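You operate a simulated robot arm through the tools that you are given. There is no shell and no other tool.

You run a simulated robot arm. Do the job below in one go: nothing can be reset, and whatever is moved stays where it is left.

Task
Test the green roller at speed 2: guard shut, brake free, mains on, start, stop, mains off.
Fine: let it run three seconds or more; one push of each button; leave the slider at 2, the belt dial and the clamp alone.
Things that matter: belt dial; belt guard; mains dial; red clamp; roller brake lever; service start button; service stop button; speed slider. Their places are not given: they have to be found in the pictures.

Only the result counts: the job must be done as asked and must still hold three seconds after the hand-in. Knocking over, shifting, dropping, spilling or breaking anything else fails it.

Robot
A 7-joint arm with a two-finger parallel gripper, fixed in place. Base frame: the origin is at the foot of the arm, x ahead of it, y to its left, z up. Units: m, degrees, N and s.
Its first joint turns from -132.0 to 132.0 degrees. Payload 3.91 kg.
Tool frame: the origin (TCP) lies between the finger pads and is the grasp point; the fingertips stand 0.03 m ahead of it; z points along the fingers, y is the line along which they close. Largest opening 0.11 m; finger width 0.02, thickness 0.01; the body of the gripper, 0.048 by 0.112 m, starts 0.055 m behind the TCP.
Orientation is that of the tool frame in the base frame, as a unit quaternion [w, x, y, z]. With the fingers straight down and closing along the base's y, the tool's x points along the base's -x, its y along +y and its z along -z.

Tools
- The arm moves only by the tool nudge_tool. Its arguments are lists of equal length, an entry for each row: "delta_pos": the shift along the base's x, y, z in m, a list of three; "delta_rot": the turn, a rotation vector about the base's x, y, z in degrees, a list of three. In form: {"delta_pos": [[x, y, z], ...], "delta_rot": [[wx, wy, wz], ...]}. A call has 1 to 20 rows; each row is the pose to reach, as a shift and turn from the pose commanded when the call began. "jaw" is the opening, from 0 (shut) to 1 (fully open), set as the call begins (left out, the last holds). Rows are played at 5 a second. More than 0.05 m and 8.6 degrees between two rows, or a gripper value outside its range, and nothing of the call is played. A pose out of reach is approached as far as the arm can. The call stops where the force on the tool passes 40 N (or 10 N more than at its start, if that is more) or the arm is blocked; 0.2 s more then pass. The fingers move at their own pace (about 0.108 m/s each) and stop on an object; they squeeze with about 39 N. The grip force told is the motor's: it shows also when the fingers shut on nothing. Time passes only in rows, and 0.2 s behind the last, so rows that repeat a pose let the fingers close. It gives the time, the measured TCP pose, the force on the tool (base axes), the opening and the grip force at its end, in the units of the frame above (readings bear some noise), with the torque about the TCP (base axes, N m) and any sound that the robot's microphone picked up, and new pictures: "views" is both (left out), scene, wrist or none.
- Cameras (640 x 400 px; columns grow to the right, rows downward): "scene" is fixed at [0.0519, 0.5004, 1.6239]; the picture's right is [-0.10, -0.99, 0.00], its down [-0.74, 0.08, -0.67] and it looks along [0.67, -0.07, -0.74] (base axes); focal length 214 px, centre (320, 200). "wrist" rides on the gripper at [0.072, 0.017, -0.103] in the tool frame; the picture's right is [-0.23, 0.97, 0.00], its down [-0.76, -0.18, -0.62] and it looks along [-0.61, -0.14, 0.78] (tool axes); focal length 222 px, centre (320, 200).
- measure_at(camera, pixels): for up to 12 pixels [column, row] of the newest picture of that camera ("zoom" is the newest enlarged one), the place [x, y, z] in the base frame of the surface seen there, good to about 0.003 m. No time passes.
- zoom(camera, box): a new picture of the part [left, top, right, bottom] of that camera's present view, enlarged. No time passes.
- finish_job(): hands the job in; it is judged then, once.

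Unless the task says otherwise, let go and move clear before handing in.

The tools are called after "Emit:" as a command line: name --argument value ..., lists and objects as JSON in quotes. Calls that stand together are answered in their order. nudge_tool: Moves the arm, as the interface text tells. Its arguments: {"type":"object","properties":{"delta_pos":{"type":"array","items":{"type":"array","items":{"type":"number"}}},"delta_rot":{"type":"array","items":{"type":"array","items":{"type":"number"}}},"jaw":{"type":"number"},"views":{"type":"string","enum":["both","scene","wrist","none"]}},"required":["delta_pos","delta_rot"]} The other tools are called the same way: measure_at (camera, pixels) gives the place of the surface under pixels of a picture; zoom (camera, box) takes an enlarged picture of a part of a camera's view; finish_job () hands the job in.

At the start:

```text
clock: 0.0
tool_pos: [0.5229, 0.1346, 1.3553]
tcp_rot: [0.001, 0.0, 1.0, 0.0]
force: [-0.4, 0.5, -0.5]
ft_torque: [-0.02, 0.0, -0.01]
grip_width: 0.1099
gripper_force: 0.1
```

scene: 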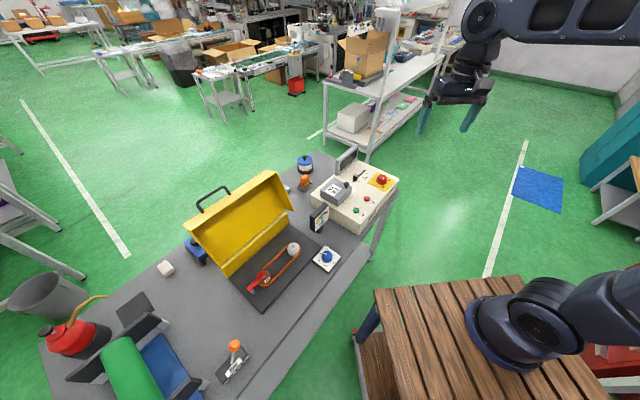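
wrist: 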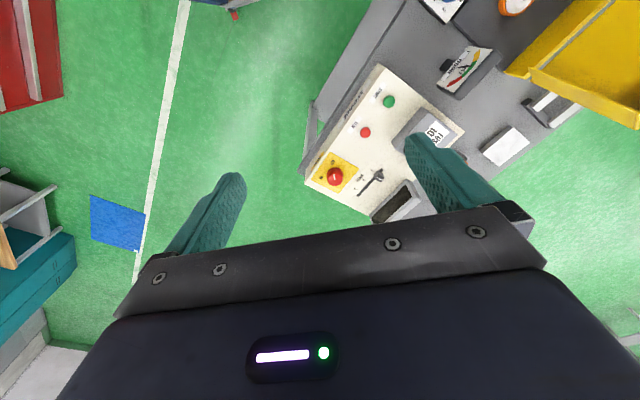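

The scene picture shows a bench with a yellow guard (about 240,220), a control box (355,195), a blue dial (327,257), an orange clamp (235,350) and a green roller (125,370). I'll zoom in on the parts to identify them.

Emit:
zoom --camera "scene" --box '[280, 140, 410, 280]'

Emit:
zoom --camera "scene" --box '[30, 280, 270, 400]'

Emit:
zoom --camera "scene" --box '[140, 160, 350, 310]'

Emit:
zoom --camera "wrist" --box '[290, 40, 480, 230]'

```text
2.86 times, centred on (345, 210) of scene
```

zoom: 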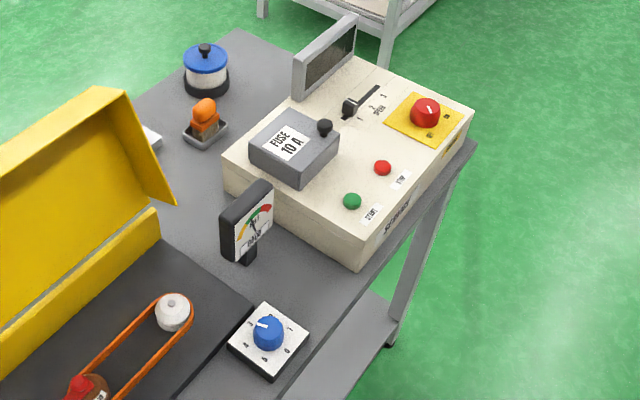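

```text
2.67 times, centred on (150, 340) of scene
```

zoom: 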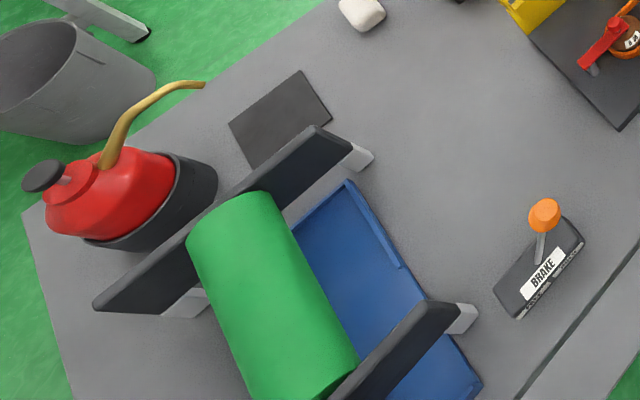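

```text
2.67 times, centred on (245, 235) of scene
```

zoom: 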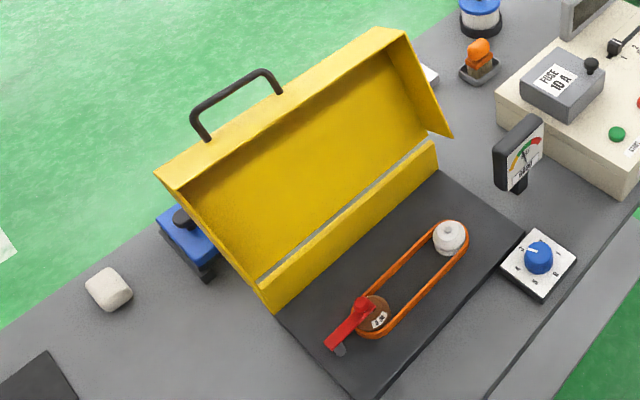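

```text
2.11 times, centred on (385, 135) of wrist
```

zoom: 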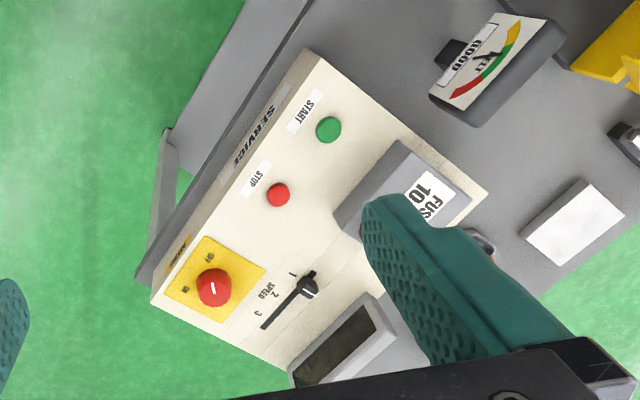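

The slider knob seems to sit by label 1, so it must move to 2. The brake lever is at zoom (545,215) and the guard stands open on a hinge. I'll zoom closer and measure.

Emit:
zoom --camera "scene" --box '[330, 155, 404, 240]'

Emit:
measure_at --camera "scene" --pixels '[[235, 345], [233, 372], [356, 210], [366, 198], [381, 180], [355, 178], [214, 197], [240, 180], [215, 245], [260, 270], [327, 257], [290, 172]]'

```text
4.71 times, centred on (367, 198) of scene
```

zoom: 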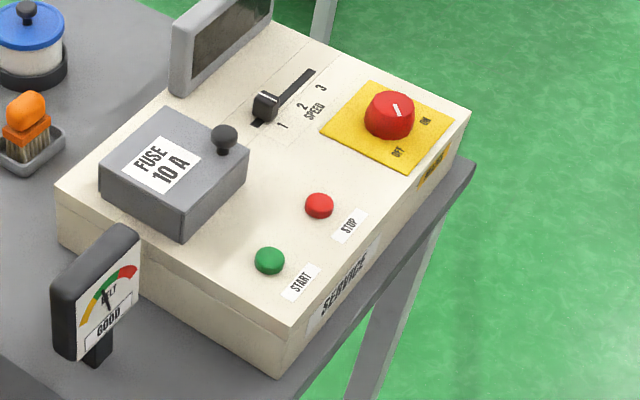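

```text
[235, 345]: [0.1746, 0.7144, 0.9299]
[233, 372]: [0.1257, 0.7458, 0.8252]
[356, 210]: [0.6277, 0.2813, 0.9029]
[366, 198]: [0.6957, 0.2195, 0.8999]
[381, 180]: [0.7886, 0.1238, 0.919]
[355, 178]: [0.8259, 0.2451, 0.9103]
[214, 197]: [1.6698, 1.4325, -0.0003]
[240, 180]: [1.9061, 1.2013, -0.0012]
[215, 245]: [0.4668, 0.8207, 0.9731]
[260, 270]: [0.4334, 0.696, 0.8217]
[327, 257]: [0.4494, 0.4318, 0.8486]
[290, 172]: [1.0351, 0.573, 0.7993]
```

The zoom shows the slider at 1, the mains dial's white mark, and START/STOP. I'll measure these in detail.

Emit:
measure_at --camera "zoom" --pixels '[[270, 258], [319, 203], [390, 108], [397, 110], [398, 152], [426, 121], [265, 97], [256, 124], [312, 72], [282, 125], [302, 105], [321, 87]]'

Emit:
measure_at --camera "zoom" --pixels '[[292, 320], [60, 190], [468, 110], [225, 135], [180, 210], [100, 170], [245, 155], [180, 85], [270, 10], [345, 160], [125, 230], [280, 370]]'

Emit:
zoom --camera "scene" --box '[205, 325, 265, 395]'

```text
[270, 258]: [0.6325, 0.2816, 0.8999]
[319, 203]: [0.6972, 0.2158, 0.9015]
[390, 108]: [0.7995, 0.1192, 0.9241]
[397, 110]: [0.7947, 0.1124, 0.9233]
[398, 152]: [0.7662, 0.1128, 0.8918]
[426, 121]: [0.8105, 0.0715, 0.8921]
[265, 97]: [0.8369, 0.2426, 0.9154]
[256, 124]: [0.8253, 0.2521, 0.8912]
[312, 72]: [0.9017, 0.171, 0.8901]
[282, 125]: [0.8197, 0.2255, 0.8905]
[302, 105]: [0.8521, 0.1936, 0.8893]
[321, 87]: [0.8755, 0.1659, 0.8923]
```

```text
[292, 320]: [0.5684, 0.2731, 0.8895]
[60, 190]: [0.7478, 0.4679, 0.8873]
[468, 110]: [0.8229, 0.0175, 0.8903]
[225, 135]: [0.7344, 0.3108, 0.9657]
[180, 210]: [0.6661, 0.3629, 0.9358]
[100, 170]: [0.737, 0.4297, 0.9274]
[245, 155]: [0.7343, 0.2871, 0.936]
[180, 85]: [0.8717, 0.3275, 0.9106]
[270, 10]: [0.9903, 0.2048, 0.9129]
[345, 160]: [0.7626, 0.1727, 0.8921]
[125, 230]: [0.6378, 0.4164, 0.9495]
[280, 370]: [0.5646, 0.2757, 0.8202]
```

```text
5.71 times, centred on (235, 360) of scene
```

zoom: 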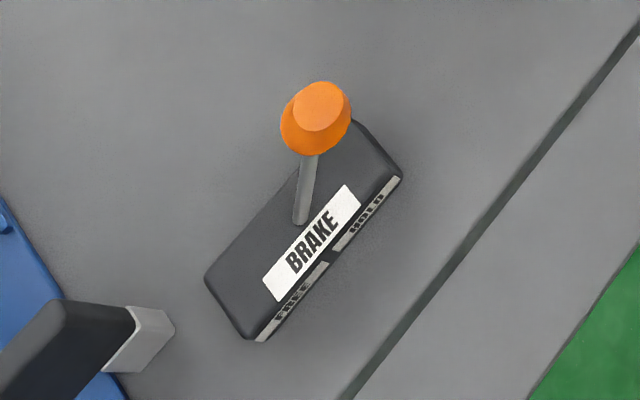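

The brake lever (zoom 315,115) leans toward HOLD at upper right, with FREE at lower left. I'll measure its parts, then the guard.

Emit:
measure_at --camera "zoom" --pixels '[[318, 105], [318, 140], [310, 165], [298, 218], [355, 122], [400, 172], [208, 280], [250, 338], [296, 295], [365, 215], [310, 240], [300, 110]]'

Emit:
zoom --camera "scene" --box '[180, 165, 310, 285]'

```text
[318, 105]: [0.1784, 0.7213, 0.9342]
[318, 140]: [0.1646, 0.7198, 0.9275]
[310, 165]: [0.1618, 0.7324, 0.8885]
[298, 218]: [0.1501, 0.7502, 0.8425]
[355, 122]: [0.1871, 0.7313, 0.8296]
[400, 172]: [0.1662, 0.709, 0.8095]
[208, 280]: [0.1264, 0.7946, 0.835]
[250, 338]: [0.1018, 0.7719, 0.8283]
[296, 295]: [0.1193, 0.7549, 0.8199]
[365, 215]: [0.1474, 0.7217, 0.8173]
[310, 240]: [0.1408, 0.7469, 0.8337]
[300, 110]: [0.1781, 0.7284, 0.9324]
```

```text
3.33 times, centred on (245, 225) of scene
```

zoom: 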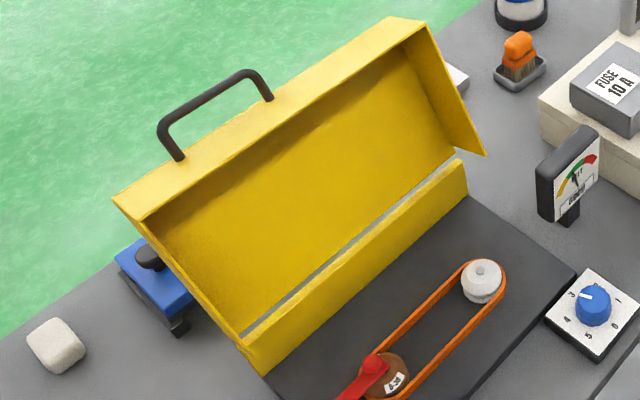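

The guard leans back, open, with its black handle at zoom (215,105). I'll measure the guard's corners, handle, and hinge line.

Emit:
measure_at --camera "zoom" --pixels '[[165, 128], [205, 91], [250, 72], [268, 96], [178, 156], [120, 197], [138, 217], [415, 32], [390, 20], [484, 152], [243, 332], [452, 150]]'

Emit:
measure_at --camera "zoom" --pixels '[[250, 345], [265, 368], [465, 165], [468, 195], [275, 390], [573, 275], [482, 268], [375, 362], [152, 258], [155, 290], [300, 150], [280, 250]]'

```text
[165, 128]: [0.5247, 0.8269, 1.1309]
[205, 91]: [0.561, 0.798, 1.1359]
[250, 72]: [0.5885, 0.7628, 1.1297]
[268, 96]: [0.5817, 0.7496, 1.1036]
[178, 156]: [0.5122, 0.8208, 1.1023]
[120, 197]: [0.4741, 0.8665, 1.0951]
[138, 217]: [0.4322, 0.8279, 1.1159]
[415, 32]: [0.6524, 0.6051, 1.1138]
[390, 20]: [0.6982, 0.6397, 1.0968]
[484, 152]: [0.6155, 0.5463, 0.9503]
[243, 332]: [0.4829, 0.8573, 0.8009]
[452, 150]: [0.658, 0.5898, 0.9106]
```

```text
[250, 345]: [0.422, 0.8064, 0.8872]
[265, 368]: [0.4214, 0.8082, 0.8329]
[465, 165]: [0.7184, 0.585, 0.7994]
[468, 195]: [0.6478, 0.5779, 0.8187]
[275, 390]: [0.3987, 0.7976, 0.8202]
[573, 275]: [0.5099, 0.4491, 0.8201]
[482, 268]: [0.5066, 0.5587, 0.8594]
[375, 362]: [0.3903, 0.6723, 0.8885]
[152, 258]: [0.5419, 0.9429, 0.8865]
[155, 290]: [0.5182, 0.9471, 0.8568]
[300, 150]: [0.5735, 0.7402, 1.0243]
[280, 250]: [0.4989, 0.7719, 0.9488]
```

The guard is hinged along u=(0.707,-0.707) and tilted back about 22°, with the handle bar at about (0.56,0.80,1.13). I'll measure the roller stands, the blue thing behind the guard, the belt parts and the robot foot for clearance.

Emit:
measure_at --camera "scene" --pixels '[[125, 360], [150, 325], [195, 388], [185, 390], [200, 395], [165, 268], [195, 240], [265, 275], [252, 288], [250, 292], [320, 215], [460, 340]]'

Emit:
zoom --camera "scene" --box '[235, 235, 345, 315]'

```text
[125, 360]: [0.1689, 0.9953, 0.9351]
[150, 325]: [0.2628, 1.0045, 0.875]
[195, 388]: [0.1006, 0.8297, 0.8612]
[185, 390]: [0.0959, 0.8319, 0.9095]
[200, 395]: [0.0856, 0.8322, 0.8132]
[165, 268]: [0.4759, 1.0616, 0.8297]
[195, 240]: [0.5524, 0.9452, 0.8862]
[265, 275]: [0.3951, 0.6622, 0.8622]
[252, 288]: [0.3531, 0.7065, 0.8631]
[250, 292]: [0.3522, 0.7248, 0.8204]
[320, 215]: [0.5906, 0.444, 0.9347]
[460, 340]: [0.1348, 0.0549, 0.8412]
```

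```text
5.00 times, centred on (290, 275) of scene
```

zoom: 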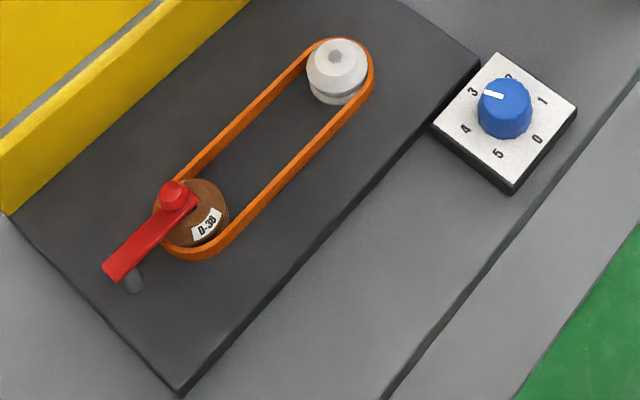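

The clamp lies within the plate (zoom 150,230), the belt dial at (505,105), and nothing obstructs the guard's swing. I'll carry the arm at its present height toward the guard handle while yawing -45°.

Emit:
nudge_tool --delta_pos '[[-0.006, 0.043, 0], [-0.012, 0.086, 0], [-0.018, 0.129, 0], [-0.024, 0.172, 0], [-0.03, 0.215, 0], [-0.036, 0.258, 0], [-0.042, 0.301, 0], [-0.048, 0.344, 0], [-0.054, 0.387, 0], [-0.06, 0.43, 0], [-0.066, 0.473, 0], [-0.072, 0.515, 0]]' --delta_rot '[[0, 0, -3.75], [0, 0, -7.5], [0, 0, -11.25], [0, 0, -15], [0, 0, -18.75], [0, 0, -22.5], [0, 0, -26.25], [0, 0, -30], [0, 0, -33.75], [0, 0, -37.5], [0, 0, -41.25], [0, 0, -45]]' --jaw 0.5

```text
clock: 2.6
tool_pos: [0.452, 0.6471, 1.355]
tcp_rot: [0.0, 0.383, 0.924, 0.001]
force: [0.6, -0.9, 0.6]
ft_torque: [0.04, 0.07, 0.0]
grip_width: 0.055
gripper_force: 0.0
```

scene: 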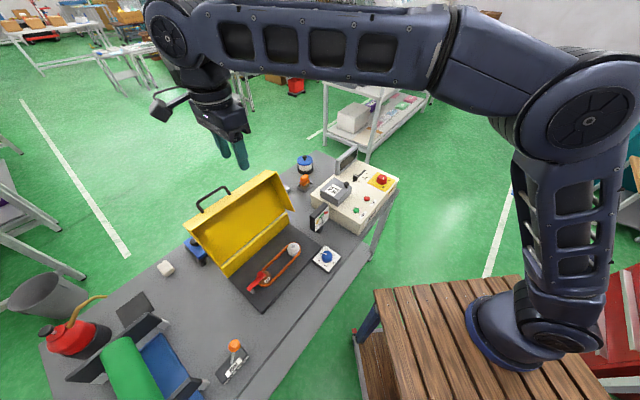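
wrist: 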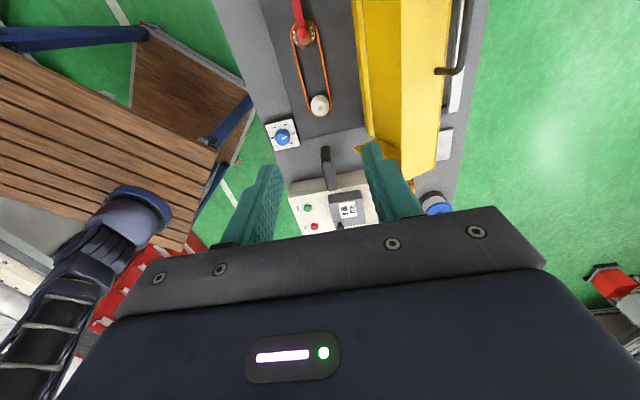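

The arm moved as commanded and the fingers now close along the guard's front–back line. I'll move to just above the handle bar (tips about 3 cm over it) and look again.

Emit:
nudge_tool --delta_pos '[[0.0174, 0.025, -0.0225], [0.0348, 0.05, -0.045], [0.0522, 0.075, -0.0675], [0.0697, 0.1, -0.09], [0.0871, 0.125, -0.1125], [0.1045, 0.15, -0.135]]' --delta_rot '[[0, 0, 0], [0, 0, 0], [0, 0, 0], [0, 0, 0], [0, 0, 0], [0, 0, 0]]' --jaw 0.45

```text
clock: 4.0
tool_pos: [0.5568, 0.7994, 1.2205]
tcp_rot: [-0.001, 0.383, 0.924, 0.001]
force: [-0.6, 0.0, 1.6]
ft_torque: [0.07, -0.04, -0.01]
grip_width: 0.0493
gripper_force: 0.0
```

scene: 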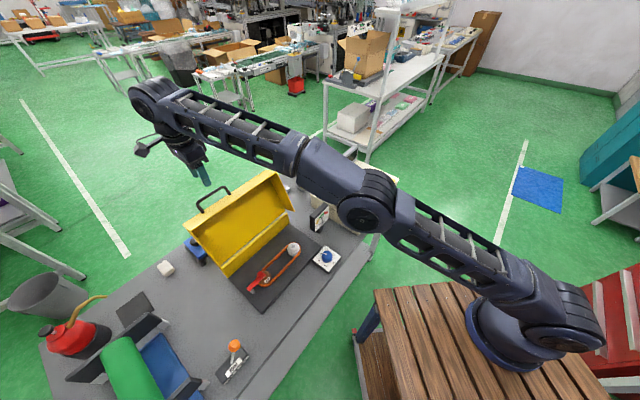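
wrist: 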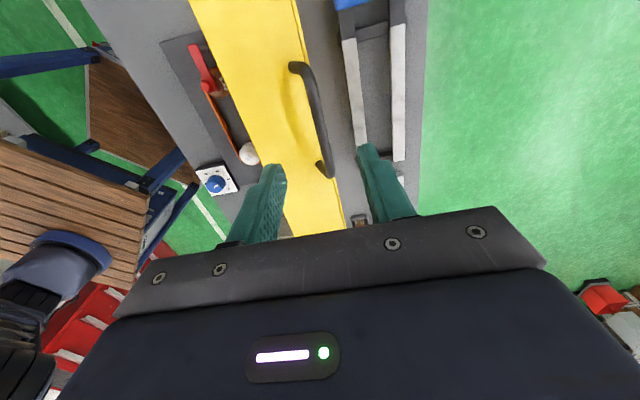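

The arm reaches the handle; in the wrist picture the bar runs from (297,68) to (325,172) between the fingers. I'll measure it there.

Emit:
measure_at --camera "wrist" --pixels '[[312, 85], [317, 110], [321, 135], [326, 160], [298, 68], [320, 164], [290, 70], [262, 60], [255, 110], [300, 180], [265, 20], [240, 80]]'

Emit:
zoom --camera "wrist" --box '[220, 30, 420, 230]'

```text
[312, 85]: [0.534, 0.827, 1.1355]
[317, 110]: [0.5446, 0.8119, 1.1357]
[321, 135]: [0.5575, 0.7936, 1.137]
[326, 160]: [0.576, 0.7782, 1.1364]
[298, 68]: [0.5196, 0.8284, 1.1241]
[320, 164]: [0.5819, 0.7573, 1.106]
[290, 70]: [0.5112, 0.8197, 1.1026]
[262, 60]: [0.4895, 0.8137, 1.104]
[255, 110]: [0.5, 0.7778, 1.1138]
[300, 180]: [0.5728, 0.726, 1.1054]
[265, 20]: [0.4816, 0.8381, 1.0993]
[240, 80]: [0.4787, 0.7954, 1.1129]
```

```text
2.00 times, centred on (320, 130) of wrist
```

zoom: 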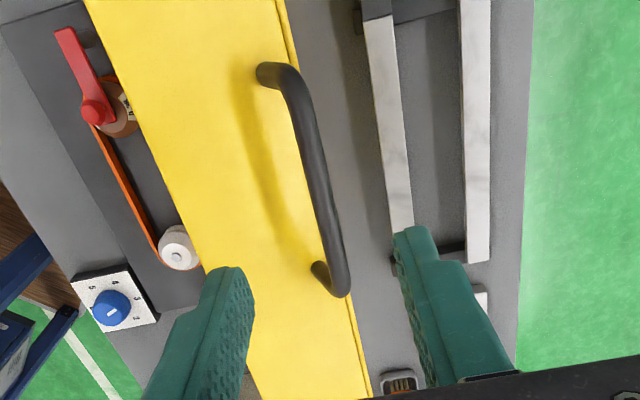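

The bar centre is near v=0.9585 (tool is at 0.959), z≈1.130, so the tool is aligned. I'll lower 7.4 cm so the bar sits between the fingertips, then close on it.

Emit:
nudge_tool --delta_pos '[[0, 0, -0.025], [0, 0, -0.05], [0, 0, -0.0735], [0, 0, -0.0735]]' --delta_rot '[[0, 0, 0], [0, 0, 0], [0, 0, 0], [0, 0, 0]]' --jaw 0.45

```text
clock: 5.0
tool_pos: [0.556, 0.7977, 1.1475]
tcp_rot: [0.0, 0.382, 0.924, 0.0]
force: [0.3, -0.2, 0.2]
ft_torque: [-0.02, 0.0, 0.0]
grip_width: 0.0496
gripper_force: 0.0
```

scene: 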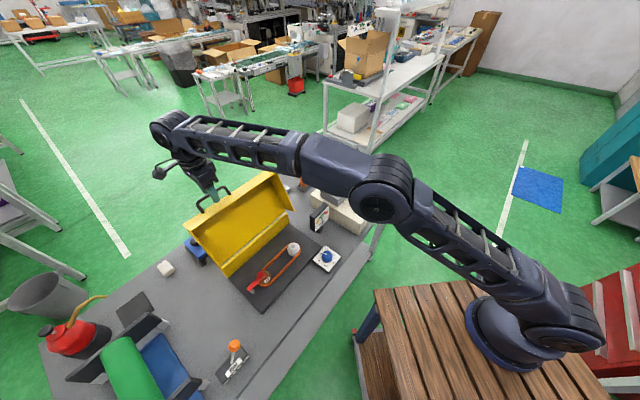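
wrist: 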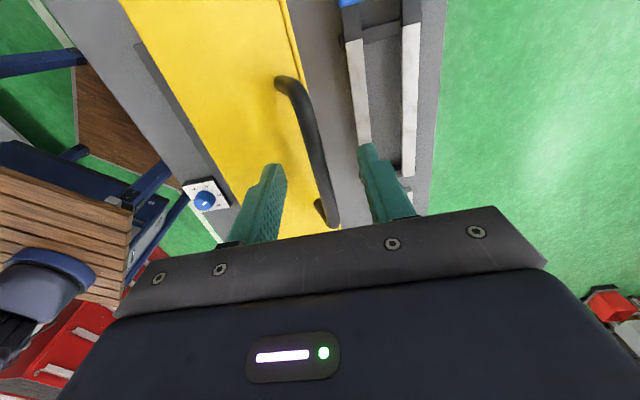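

No contact and the bar is between the fingers (wrist 315,140). I'll close the jaw on the handle.

Emit:
nudge_tool --delta_pos '[[0, 0, 0], [0, 0, 0], [0, 0, 0], [0, 0, 0]]' --delta_rot '[[0, 0, 0], [0, 0, 0], [0, 0, 0], [0, 0, 0]]' --jaw 0

```text
clock: 6.0
tool_pos: [0.5569, 0.7979, 1.1474]
tcp_rot: [0.0, 0.384, 0.923, 0.0]
force: [0.9, -0.1, -0.5]
ft_torque: [0.03, 0.03, -0.25]
grip_width: 0.0095
gripper_force: 45.0
```

scene: 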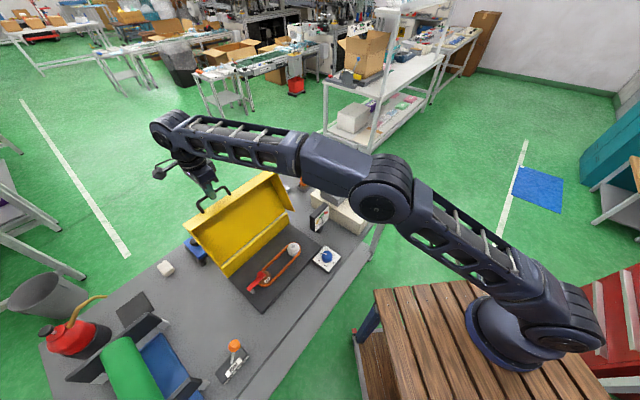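
wrist: 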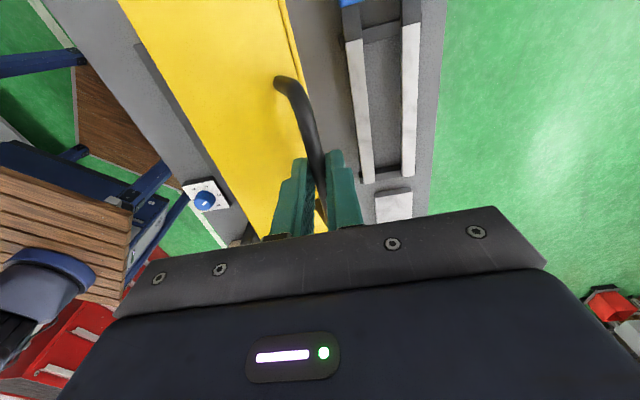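

The bar is gripped (width 0.0095, force 45). I'll swing the guard along its arc about the hinge (v≈0.880, z≈0.898), first to upright, watching the force.

Emit:
nudge_tool --delta_pos '[[-0.0066, -0.0066, 0.0028], [-0.0132, -0.0132, 0.0054], [-0.0191, -0.0191, 0.0074], [-0.025, -0.025, 0.009], [-0.0325, -0.0325, 0.0106], [-0.04, -0.04, 0.0118], [-0.0476, -0.0476, 0.0125], [-0.0552, -0.0552, 0.0127]]' --delta_rot '[[0, 0, 0], [0, 0, 0], [0, 0, 0], [0, 0, 0], [0, 0, 0], [0, 0, 0], [0, 0, 0], [0, 0, 0]]'

```text
clock: 7.8
tool_pos: [0.5006, 0.7424, 1.1601]
tcp_rot: [-0.001, 0.382, 0.924, 0.0]
force: [0.6, -0.3, -4.5]
ft_torque: [-0.02, -0.11, -0.03]
grip_width: 0.0095
gripper_force: 44.6
```

scene: 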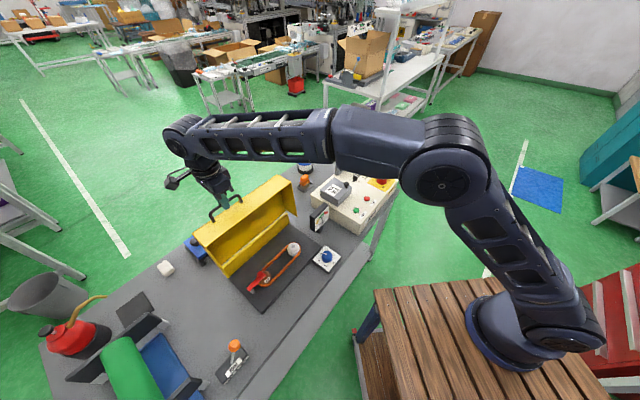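
wrist: 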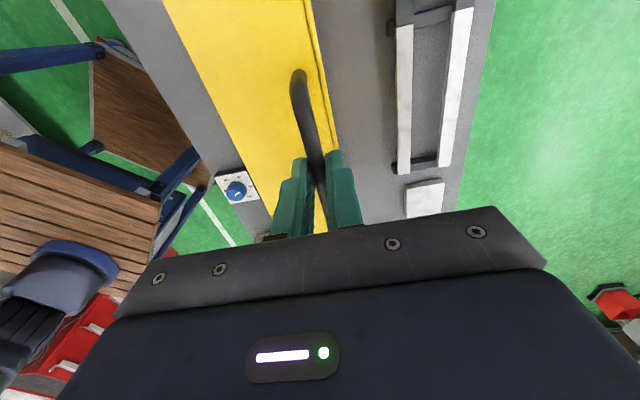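

The guard follows with only about 4.5 N on the tool. I'll re-measure the panel to check its angle before continuing the arc.

Emit:
zoom --camera "scene" --box '[180, 165, 310, 285]'

```text
3.33 times, centred on (245, 225) of scene
```

zoom: 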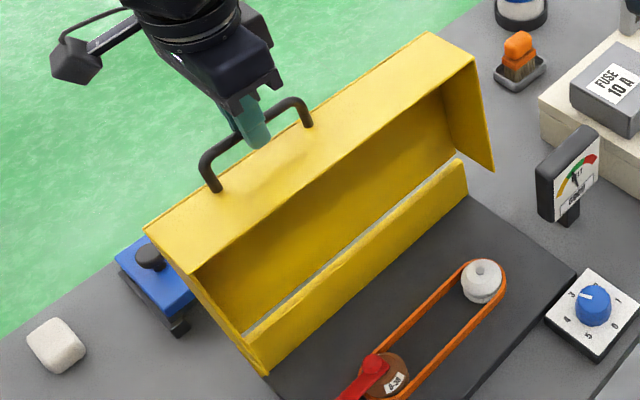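

Emit:
measure_at --camera "zoom" --pixels '[[300, 230], [350, 200], [260, 300], [400, 150], [240, 270], [380, 190], [150, 232], [190, 270], [428, 35], [472, 60], [205, 160], [300, 102]]'

```text
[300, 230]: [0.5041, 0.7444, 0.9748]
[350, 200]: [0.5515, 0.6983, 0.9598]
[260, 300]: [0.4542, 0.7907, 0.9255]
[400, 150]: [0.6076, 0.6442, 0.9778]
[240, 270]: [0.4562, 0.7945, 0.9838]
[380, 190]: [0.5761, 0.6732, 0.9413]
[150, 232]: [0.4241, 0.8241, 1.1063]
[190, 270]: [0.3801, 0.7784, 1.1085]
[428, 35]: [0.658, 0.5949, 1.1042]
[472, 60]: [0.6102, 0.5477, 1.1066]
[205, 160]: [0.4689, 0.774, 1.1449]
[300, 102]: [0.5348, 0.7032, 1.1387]
```

The panel is upright now (v≈0.883 all the way up, top at z≈1.106), confirming the hinge estimate. I'll go on along the arc to about 50° forward.

Emit:
nudge_tool --delta_pos '[[-0.0151, -0.0151, -0.0009], [-0.0302, -0.0302, -0.0037], [-0.045, -0.045, -0.0084], [-0.0594, -0.0594, -0.0148], [-0.0734, -0.0734, -0.023], [-0.0869, -0.0869, -0.0329], [-0.0996, -0.0996, -0.0444], [-0.1117, -0.1117, -0.0575], [-0.1228, -0.1228, -0.072], [-0.1331, -0.1331, -0.0878]]' --delta_rot '[[0, 0, 0], [0, 0, 0], [0, 0, 0], [0, 0, 0], [0, 0, 0], [0, 0, 0], [0, 0, 0], [0, 0, 0], [0, 0, 0], [0, 0, 0]]'

```text
clock: 10.0
tool_pos: [0.3685, 0.61, 1.0686]
tcp_rot: [0.0, 0.383, 0.924, 0.0]
force: [12.0, 3.6, -10.7]
ft_torque: [-0.19, -0.5, 0.54]
grip_width: 0.0097
gripper_force: 45.3
```

scene: 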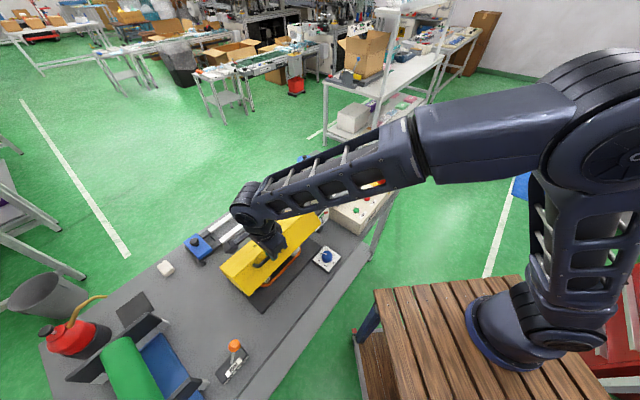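
wrist: 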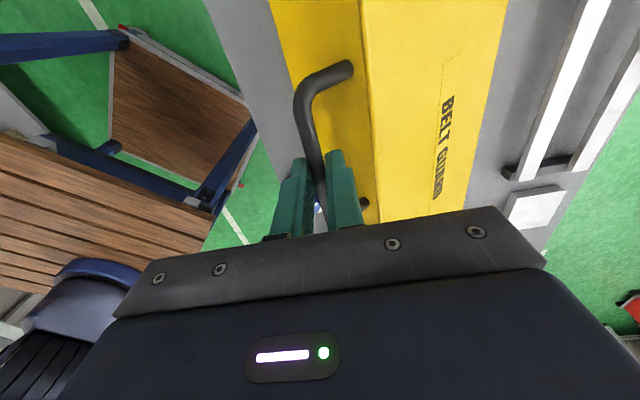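

The guard is about 50° forward, with a pull of ~15 N inward toward the hinge, so my radius is slightly too large. I'll correct by moving a few millimetres inward and +u, then read the force.

Emit:
nudge_tool --delta_pos '[[0.0024, 0.0008, -0.0018], [0.0032, 0.0012, -0.0026], [0.0032, 0.0012, -0.0026]]' --delta_rot '[[0, 0, 0], [0, 0, 0], [0, 0, 0]]' --views "wrist"

```text
clock: 11.0
tool_pos: [0.3683, 0.6103, 1.0698]
tcp_rot: [-0.001, 0.381, 0.925, -0.001]
force: [-8.0, -15.9, 11.6]
ft_torque: [-0.21, 0.19, 0.39]
grip_width: 0.0095
gripper_force: 44.8
stopped in row 3: the force on the tool passed its limit at 41 N (the readings are from after the stop); the commanded pose is now the measured one
```

wrist: 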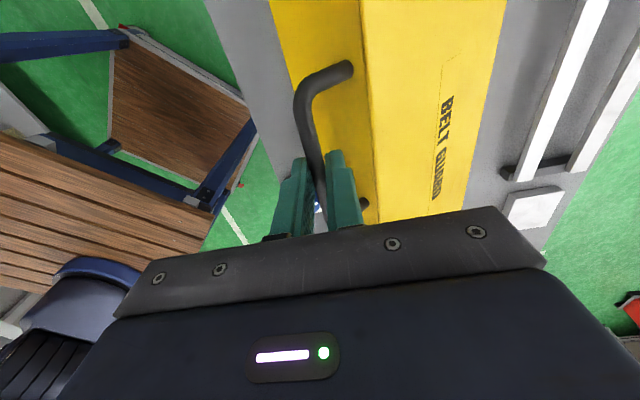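

The grip is very stiff (3 mm changed the force by ~50 N), so I'll loosen the jaw to a 14 mm cage around the 9.5 mm bar. Then the bar can slide while the front finger still restrains it.

Emit:
nudge_tool --delta_pos '[[0, 0, 0], [0, 0, 0]]' --delta_rot '[[0, 0, 0], [0, 0, 0]]' --jaw 0.125 --views "wrist"

```text
clock: 11.6
tool_pos: [0.369, 0.6118, 1.068]
tcp_rot: [0.0, 0.382, 0.924, 0.0]
force: [-2.1, -1.3, -0.6]
ft_torque: [-0.04, 0.01, 0.0]
grip_width: 0.0144
gripper_force: 0.9
```

wrist: 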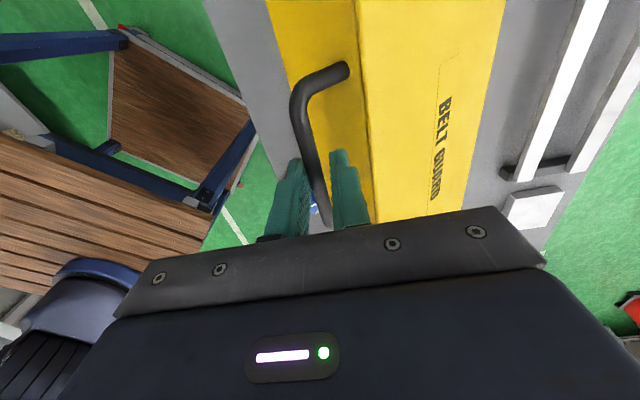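

The guard now rests lightly on the front finger (about 2.4 N). I'll continue the arc down to nearly shut.

Emit:
nudge_tool --delta_pos '[[-0.0048, -0.0048, -0.0083], [-0.0093, -0.0093, -0.017], [-0.0134, -0.0134, -0.026], [-0.0174, -0.0174, -0.0351], [-0.021, -0.021, -0.0445], [-0.0244, -0.0244, -0.0541], [-0.0274, -0.0274, -0.064], [-0.0302, -0.0302, -0.0739], [-0.0326, -0.0326, -0.0841], [-0.0347, -0.0347, -0.0943]]' --delta_rot '[[0, 0, 0], [0, 0, 0], [0, 0, 0], [0, 0, 0], [0, 0, 0], [0, 0, 0], [0, 0, 0], [0, 0, 0], [0, 0, 0], [0, 0, 0]]'

```text
clock: 13.8
tool_pos: [0.3348, 0.5768, 0.9756]
tcp_rot: [-0.001, 0.382, 0.924, 0.0]
force: [0.0, 0.2, 0.7]
ft_torque: [0.01, -0.01, -0.02]
grip_width: 0.0134
gripper_force: 0.1
```

scene: 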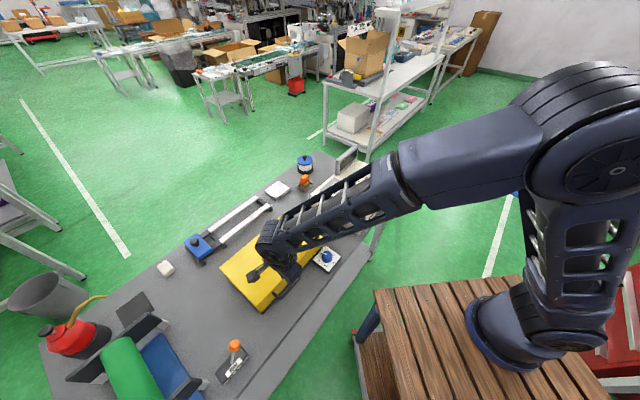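
wrist: 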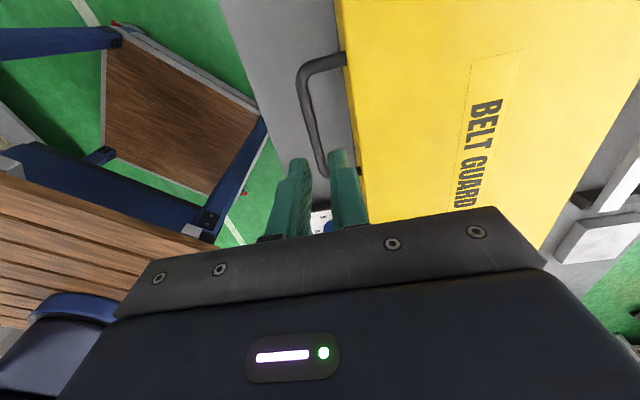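

The bar seems to have slid out below the fingertips and the guard looks shut or nearly so (wrist 325,120). I'll measure the lid's level.

Emit:
measure_at --camera "wrist" --pixels '[[307, 110], [315, 150], [325, 62], [360, 60], [430, 40], [480, 200], [560, 180], [345, 20], [400, 180], [600, 60]]'

Emit:
measure_at --camera "scene" --pixels '[[240, 270], [250, 265], [262, 308], [258, 302], [222, 268], [270, 240]]'

```text
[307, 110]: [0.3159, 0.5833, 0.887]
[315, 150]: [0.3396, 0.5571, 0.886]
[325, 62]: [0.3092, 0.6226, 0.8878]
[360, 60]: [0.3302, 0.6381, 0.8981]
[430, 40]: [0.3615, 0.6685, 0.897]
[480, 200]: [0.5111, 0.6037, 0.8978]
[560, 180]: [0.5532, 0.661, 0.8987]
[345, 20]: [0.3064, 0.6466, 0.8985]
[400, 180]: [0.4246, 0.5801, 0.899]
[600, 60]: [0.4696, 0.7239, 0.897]
```

```text
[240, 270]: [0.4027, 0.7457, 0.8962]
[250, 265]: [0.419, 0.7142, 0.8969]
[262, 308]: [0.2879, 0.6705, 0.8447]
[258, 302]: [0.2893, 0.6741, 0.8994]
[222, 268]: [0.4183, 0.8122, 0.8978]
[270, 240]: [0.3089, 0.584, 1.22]
```

The lid is level at z≈0.897–0.899 from front to back, so the guard is shut. I'll rise clear and move above the brake lever to look at it.

Emit:
nudge_tool --delta_pos '[[0, 0, 0.04], [0, 0, 0.09], [0, 0, 0.14], [0, 0, 0.19], [-0.031, 0.0284, 0.21], [-0.062, 0.0568, 0.21], [-0.0924, 0.0852, 0.21], [-0.1232, 0.1136, 0.21], [-0.154, 0.142, 0.21]]' --delta_rot '[[0, 0, 0], [0, 0, 0], [0, 0, 0], [0, 0, 0], [0, 0, 0], [0, 0, 0], [0, 0, 0], [0, 0, 0], [0, 0, 0]]'

```text
clock: 15.8
tool_pos: [0.1834, 0.7209, 1.1857]
tcp_rot: [-0.001, 0.381, 0.924, 0.001]
force: [0.6, -0.2, 0.2]
ft_torque: [0.02, 0.09, 0.02]
grip_width: 0.0136
gripper_force: 0.0
```

scene: 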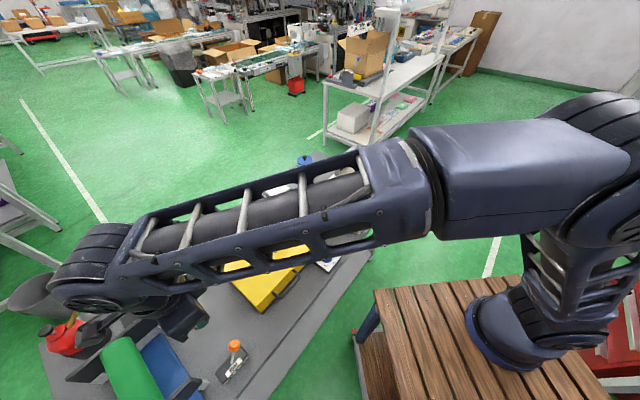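
wrist: 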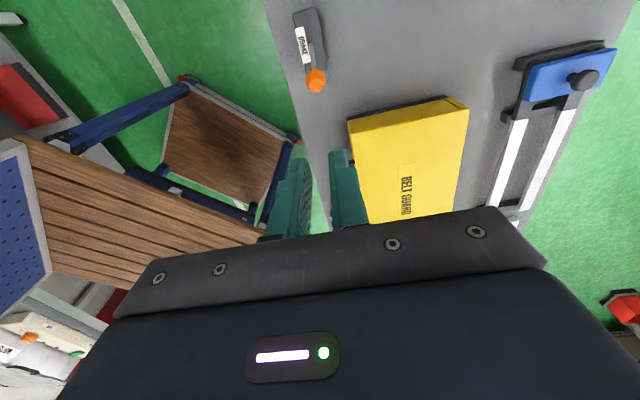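

The brake lever shows in the wrist picture at (316,80). I'll zoom and measure the knob and its base.

Emit:
zoom --camera "wrist" --box '[270, 0, 370, 110]'

Emit:
zoom --camera "scene" --box '[205, 325, 265, 395]'

Emit:
measure_at --camera "wrist" --pixels '[[316, 80], [310, 78], [323, 78], [316, 72], [316, 88], [302, 15], [320, 12], [305, 45]]'

```text
3.64 times, centred on (320, 55) of wrist
```

zoom: 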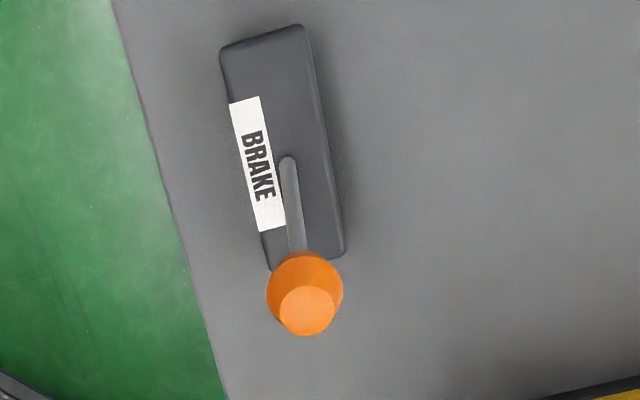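

```text
5.71 times, centred on (235, 360) of scene
```

zoom: 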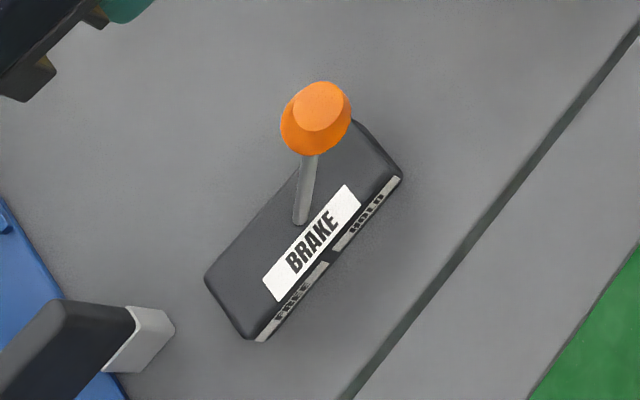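

```text
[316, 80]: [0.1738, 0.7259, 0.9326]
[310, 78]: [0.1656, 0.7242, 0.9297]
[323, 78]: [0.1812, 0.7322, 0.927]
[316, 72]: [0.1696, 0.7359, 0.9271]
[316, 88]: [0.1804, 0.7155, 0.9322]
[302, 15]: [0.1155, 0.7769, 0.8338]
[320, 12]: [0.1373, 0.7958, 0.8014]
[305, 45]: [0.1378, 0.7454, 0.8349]
```

The knob's top centre is at about (0.1745,0.7255,0.933), leaning toward HOLD (+u). I'll shut the jaw and come down on the HOLD side of the knob, tips at about z=0.905.

Emit:
nudge_tool --delta_pos '[[0.0123, -0.0126, 0], [0.0245, -0.0253, 0], [0.0245, -0.0253, -0.05], [0.0245, -0.0253, -0.1], [0.0245, -0.0253, -0.15], [0.0245, -0.0253, -0.2], [0.0245, -0.0253, -0.23], [0.0245, -0.0253, -0.25]]' --delta_rot '[[0, 0, 0], [0, 0, 0], [0, 0, 0], [0, 0, 0], [0, 0, 0], [0, 0, 0], [0, 0, 0], [0, 0, 0]]' --jaw 0

```text
clock: 17.6
tool_pos: [0.2065, 0.6955, 0.9334]
tcp_rot: [-0.002, 0.382, 0.924, 0.001]
force: [-1.3, 0.2, -0.1]
ft_torque: [-0.01, 0.0, 0.02]
grip_width: 0.0
gripper_force: 37.9
```

scene: 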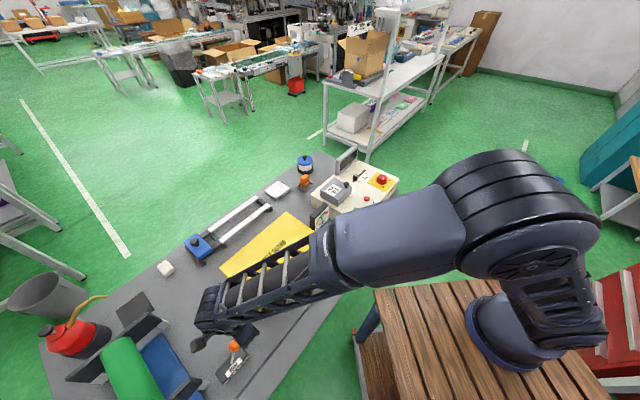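
wrist: 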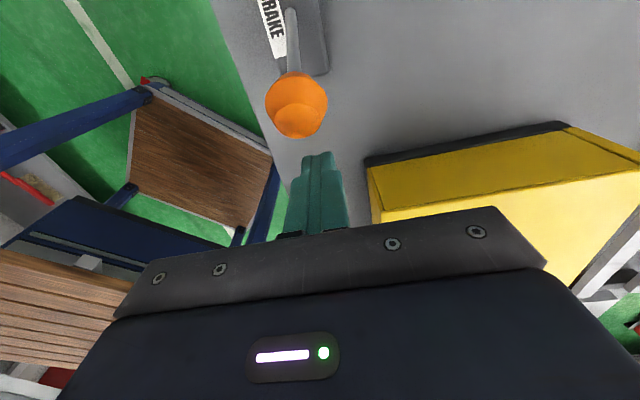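

The fingertips (318,160) are just short of the knob (297,105). I'll measure both to check sideways alignment before pushing.

Emit:
measure_at --camera "wrist" --pixels '[[297, 115], [268, 100], [326, 100], [297, 78], [297, 135], [318, 158], [305, 165], [330, 162], [290, 40]]'

```text
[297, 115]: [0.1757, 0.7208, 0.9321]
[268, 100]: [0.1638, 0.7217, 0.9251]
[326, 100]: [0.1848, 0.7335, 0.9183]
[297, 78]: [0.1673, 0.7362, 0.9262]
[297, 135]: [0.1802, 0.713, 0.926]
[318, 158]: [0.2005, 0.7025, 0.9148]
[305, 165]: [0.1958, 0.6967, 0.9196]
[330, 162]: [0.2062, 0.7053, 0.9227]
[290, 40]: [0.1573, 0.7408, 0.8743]
```

Knob and fingers are aligned (v≈0.638 both), gap about 2 cm. I'll push in the −u direction toward FREE, watching the force.

Emit:
nudge_tool --delta_pos '[[-0.0085, 0.0085, 0], [-0.0155, 0.0155, 0], [-0.0226, 0.0226, 0.001], [-0.0297, 0.0297, 0.002], [-0.0368, 0.0368, 0.003], [-0.0438, 0.0438, 0.003], [-0.0509, 0.0509, 0.002], [-0.058, 0.058, 0.001]]' --delta_rot '[[0, 0, 0], [0, 0, 0], [0, 0, 0], [0, 0, 0], [0, 0, 0], [0, 0, 0], [0, 0, 0], [0, 0, 0]]'

```text
clock: 19.4
tool_pos: [0.1468, 0.751, 0.9348]
tcp_rot: [0.0, 0.382, 0.924, 0.0]
force: [1.3, -0.4, 0.5]
ft_torque: [-0.01, 0.01, 0.02]
grip_width: 0.0
gripper_force: 38.0
```

scene: 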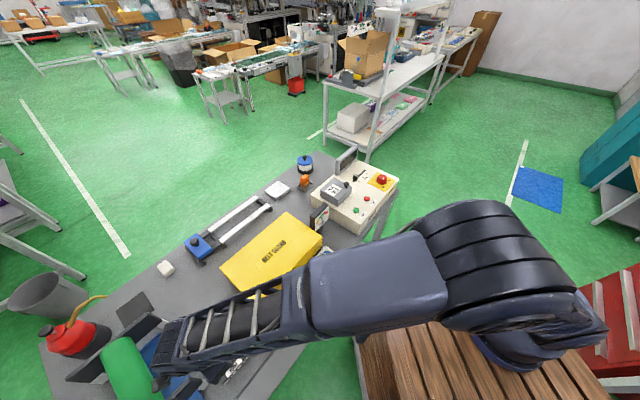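
wrist: 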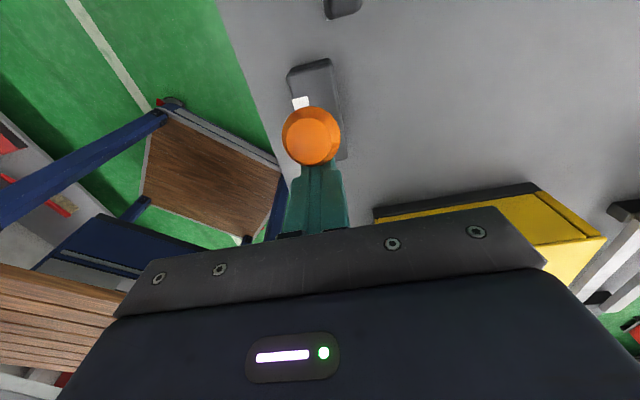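

The lever is moving with the fingers (knob at 311,140, little force). I'll continue in small steps until its end stop shows.

Emit:
nudge_tool --delta_pos '[[-0.0028, 0.0028, -0.0005], [-0.0057, 0.0057, -0.001], [-0.0085, 0.0085, -0.0015], [-0.0113, 0.0113, -0.002], [-0.0134, 0.0134, -0.0025]]' --delta_rot '[[0, 0, 0], [0, 0, 0], [0, 0, 0], [0, 0, 0], [0, 0, 0]]'

```text
clock: 20.6
tool_pos: [0.134, 0.7653, 0.9332]
tcp_rot: [0.0, 0.382, 0.924, 0.0]
force: [4.8, -8.3, 0.9]
ft_torque: [-0.12, -0.06, 0.05]
grip_width: 0.0
gripper_force: 37.3
```

scene: 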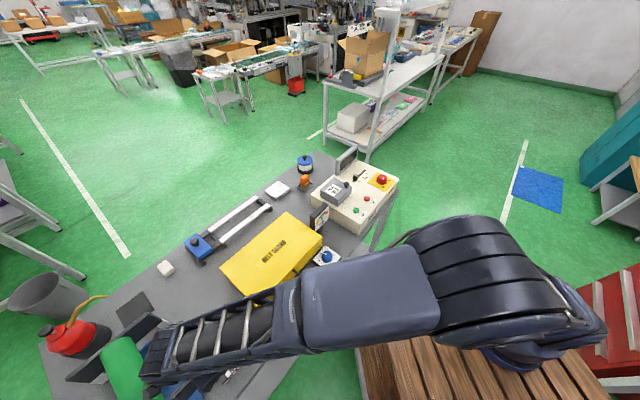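
wrist: 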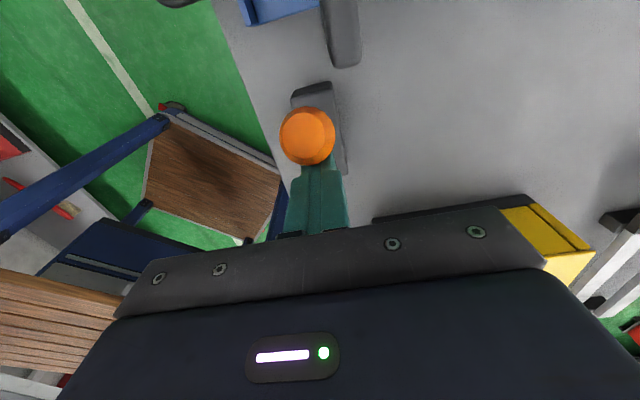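

The resisting force rose to ~9.5 N at tool u≈-0.446, about where I expected the end stop. I'll measure the knob to confirm.

Emit:
measure_at --camera "wrist" --pixels '[[308, 135], [280, 130], [334, 130], [307, 108], [307, 160], [318, 90], [340, 160]]'

Emit:
nudge_tool --delta_pos '[[-0.001, 0.001, 0], [-0.002, 0.002, 0]]' --delta_rot '[[0, 0, 0], [0, 0, 0]]' --views "wrist"

```text
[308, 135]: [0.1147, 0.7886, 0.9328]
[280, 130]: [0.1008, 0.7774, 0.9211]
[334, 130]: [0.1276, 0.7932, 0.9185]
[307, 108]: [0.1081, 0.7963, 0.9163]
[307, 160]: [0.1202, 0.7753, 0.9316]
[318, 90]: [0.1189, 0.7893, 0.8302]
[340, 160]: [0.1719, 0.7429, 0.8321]
```

```text
clock: 21.2
tool_pos: [0.1344, 0.7649, 0.9331]
tcp_rot: [0.001, 0.383, 0.924, 0.0]
force: [20.7, -17.8, 2.7]
ft_torque: [-0.22, -0.26, 0.01]
grip_width: 0.0003
gripper_force: 37.6
```

wrist: 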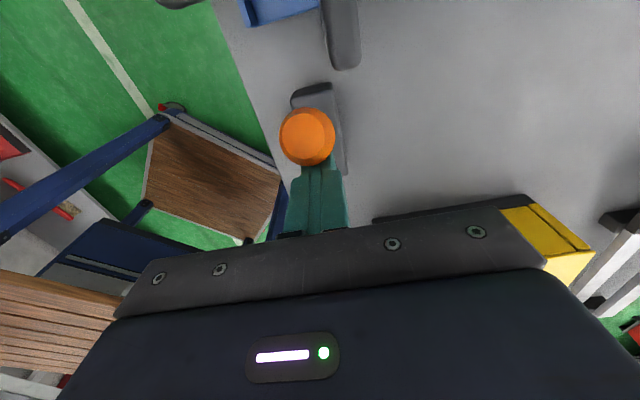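

The force went to ~27 N with no movement, so the lever is on its FREE stop (knob u −0.39 → −0.476). I'll back off and rise, then check that it stays.

Emit:
nudge_tool --delta_pos '[[0.01, -0.01, 0], [0.03, -0.03, 0], [0.04, -0.04, 0.04], [0.05, -0.05, 0.09], [0.06, -0.06, 0.14], [0.08, -0.08, 0.18], [0.11, -0.11, 0.22]]' --delta_rot '[[0, 0, 0], [0, 0, 0], [0, 0, 0], [0, 0, 0], [0, 0, 0], [0, 0, 0], [0, 0, 0]]'

```text
refused: row 4 steps farther than a row can; nothing moved
```

Emit:
nudge_tool --delta_pos '[[0.01, -0.01, 0], [0.03, -0.03, 0], [0.035, -0.035, 0.04], [0.04, -0.04, 0.08], [0.045, -0.045, 0.12], [0.06, -0.06, 0.16], [0.08, -0.08, 0.2], [0.11, -0.11, 0.22]]' --delta_rot '[[0, 0, 0], [0, 0, 0], [0, 0, 0], [0, 0, 0], [0, 0, 0], [0, 0, 0], [0, 0, 0], [0, 0, 0]]'

```text
clock: 23.0
tool_pos: [0.2419, 0.6572, 1.1512]
tcp_rot: [0.0, 0.382, 0.924, -0.001]
force: [-0.9, -0.7, -0.1]
ft_torque: [0.01, 0.0, 0.0]
grip_width: 0.0002
gripper_force: 37.4
```

scene: 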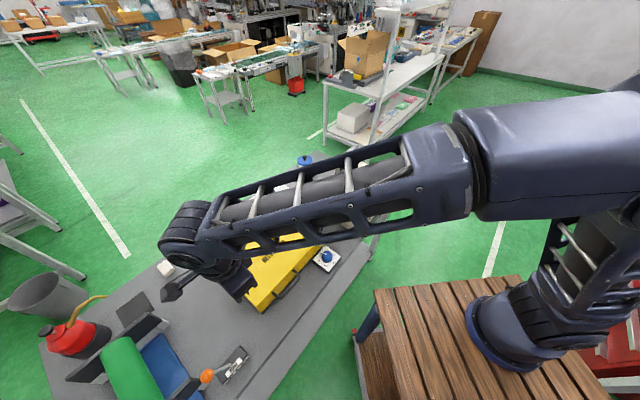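
wrist: 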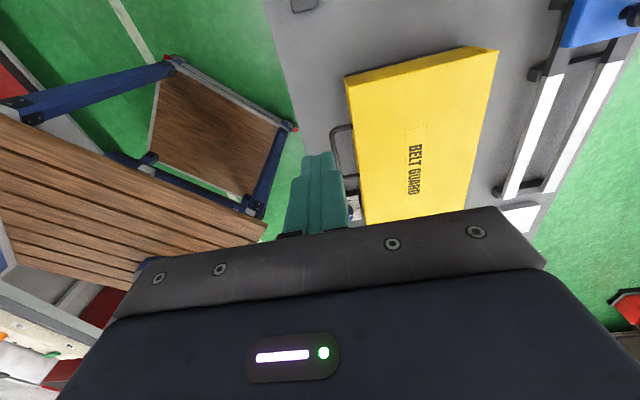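

The scene shows the lever leaning to FREE (208,376) and staying. I'll now carry the tool, yawing +90° so the fingers close along the slider track, to above the control box.

Emit:
nudge_tool --delta_pos '[[0.03485, -0.02618, 0.005], [0.0697, -0.05236, 0.01], [0.10455, -0.07854, 0.02], [0.1394, -0.10472, 0.02], [0.17425, -0.1309, 0.02], [0.2091, -0.15708, 0.02], [0.24395, -0.18326, 0.02], [0.2788, -0.20944, 0.02], [0.31365, -0.23562, 0.02], [0.3485, -0.2618, 0.02], [0.38335, -0.28798, 0.02], [0.4182, -0.31416, 0.02], [0.45305, -0.34034, 0.02], [0.4879, -0.36652, 0.02], [0.52275, -0.3927, 0.02], [0.5576, -0.41888, 0.02], [0.5925, -0.4451, 0.02]]' --delta_rot '[[0, 0, 5.294], [0, 0, 10.588], [0, 0, 15.882], [0, 0, 21.176], [0, 0, 26.47], [0, 0, 31.764], [0, 0, 37.058], [0, 0, 42.352], [0, 0, 47.646], [0, 0, 52.94], [0, 0, 58.234], [0, 0, 63.528], [0, 0, 68.822], [0, 0, 74.116], [0, 0, 79.41], [0, 0, 84.704], [0, 0, 90]]' --jaw 0.4

```text
clock: 26.6
tool_pos: [0.8325, 0.2123, 1.1746]
tcp_rot: [0.001, -0.384, 0.923, -0.001]
force: [0.3, 0.2, 0.6]
ft_torque: [-0.05, -0.06, 0.01]
grip_width: 0.0443
gripper_force: 0.0
```

scene: 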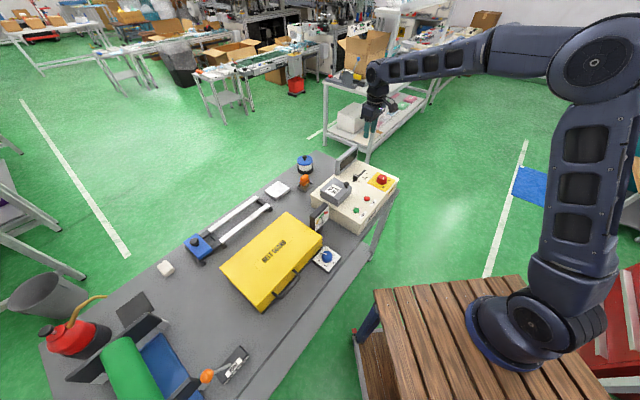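
wrist: 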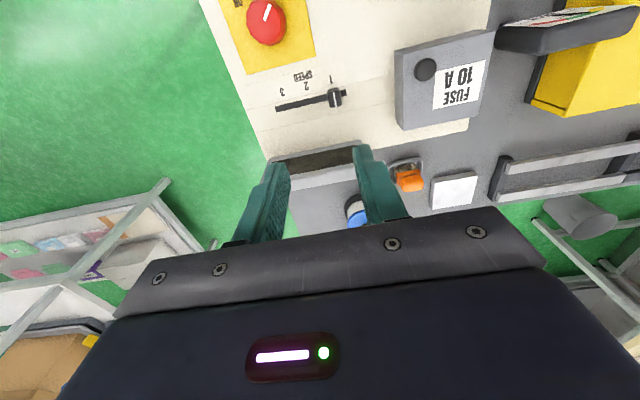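

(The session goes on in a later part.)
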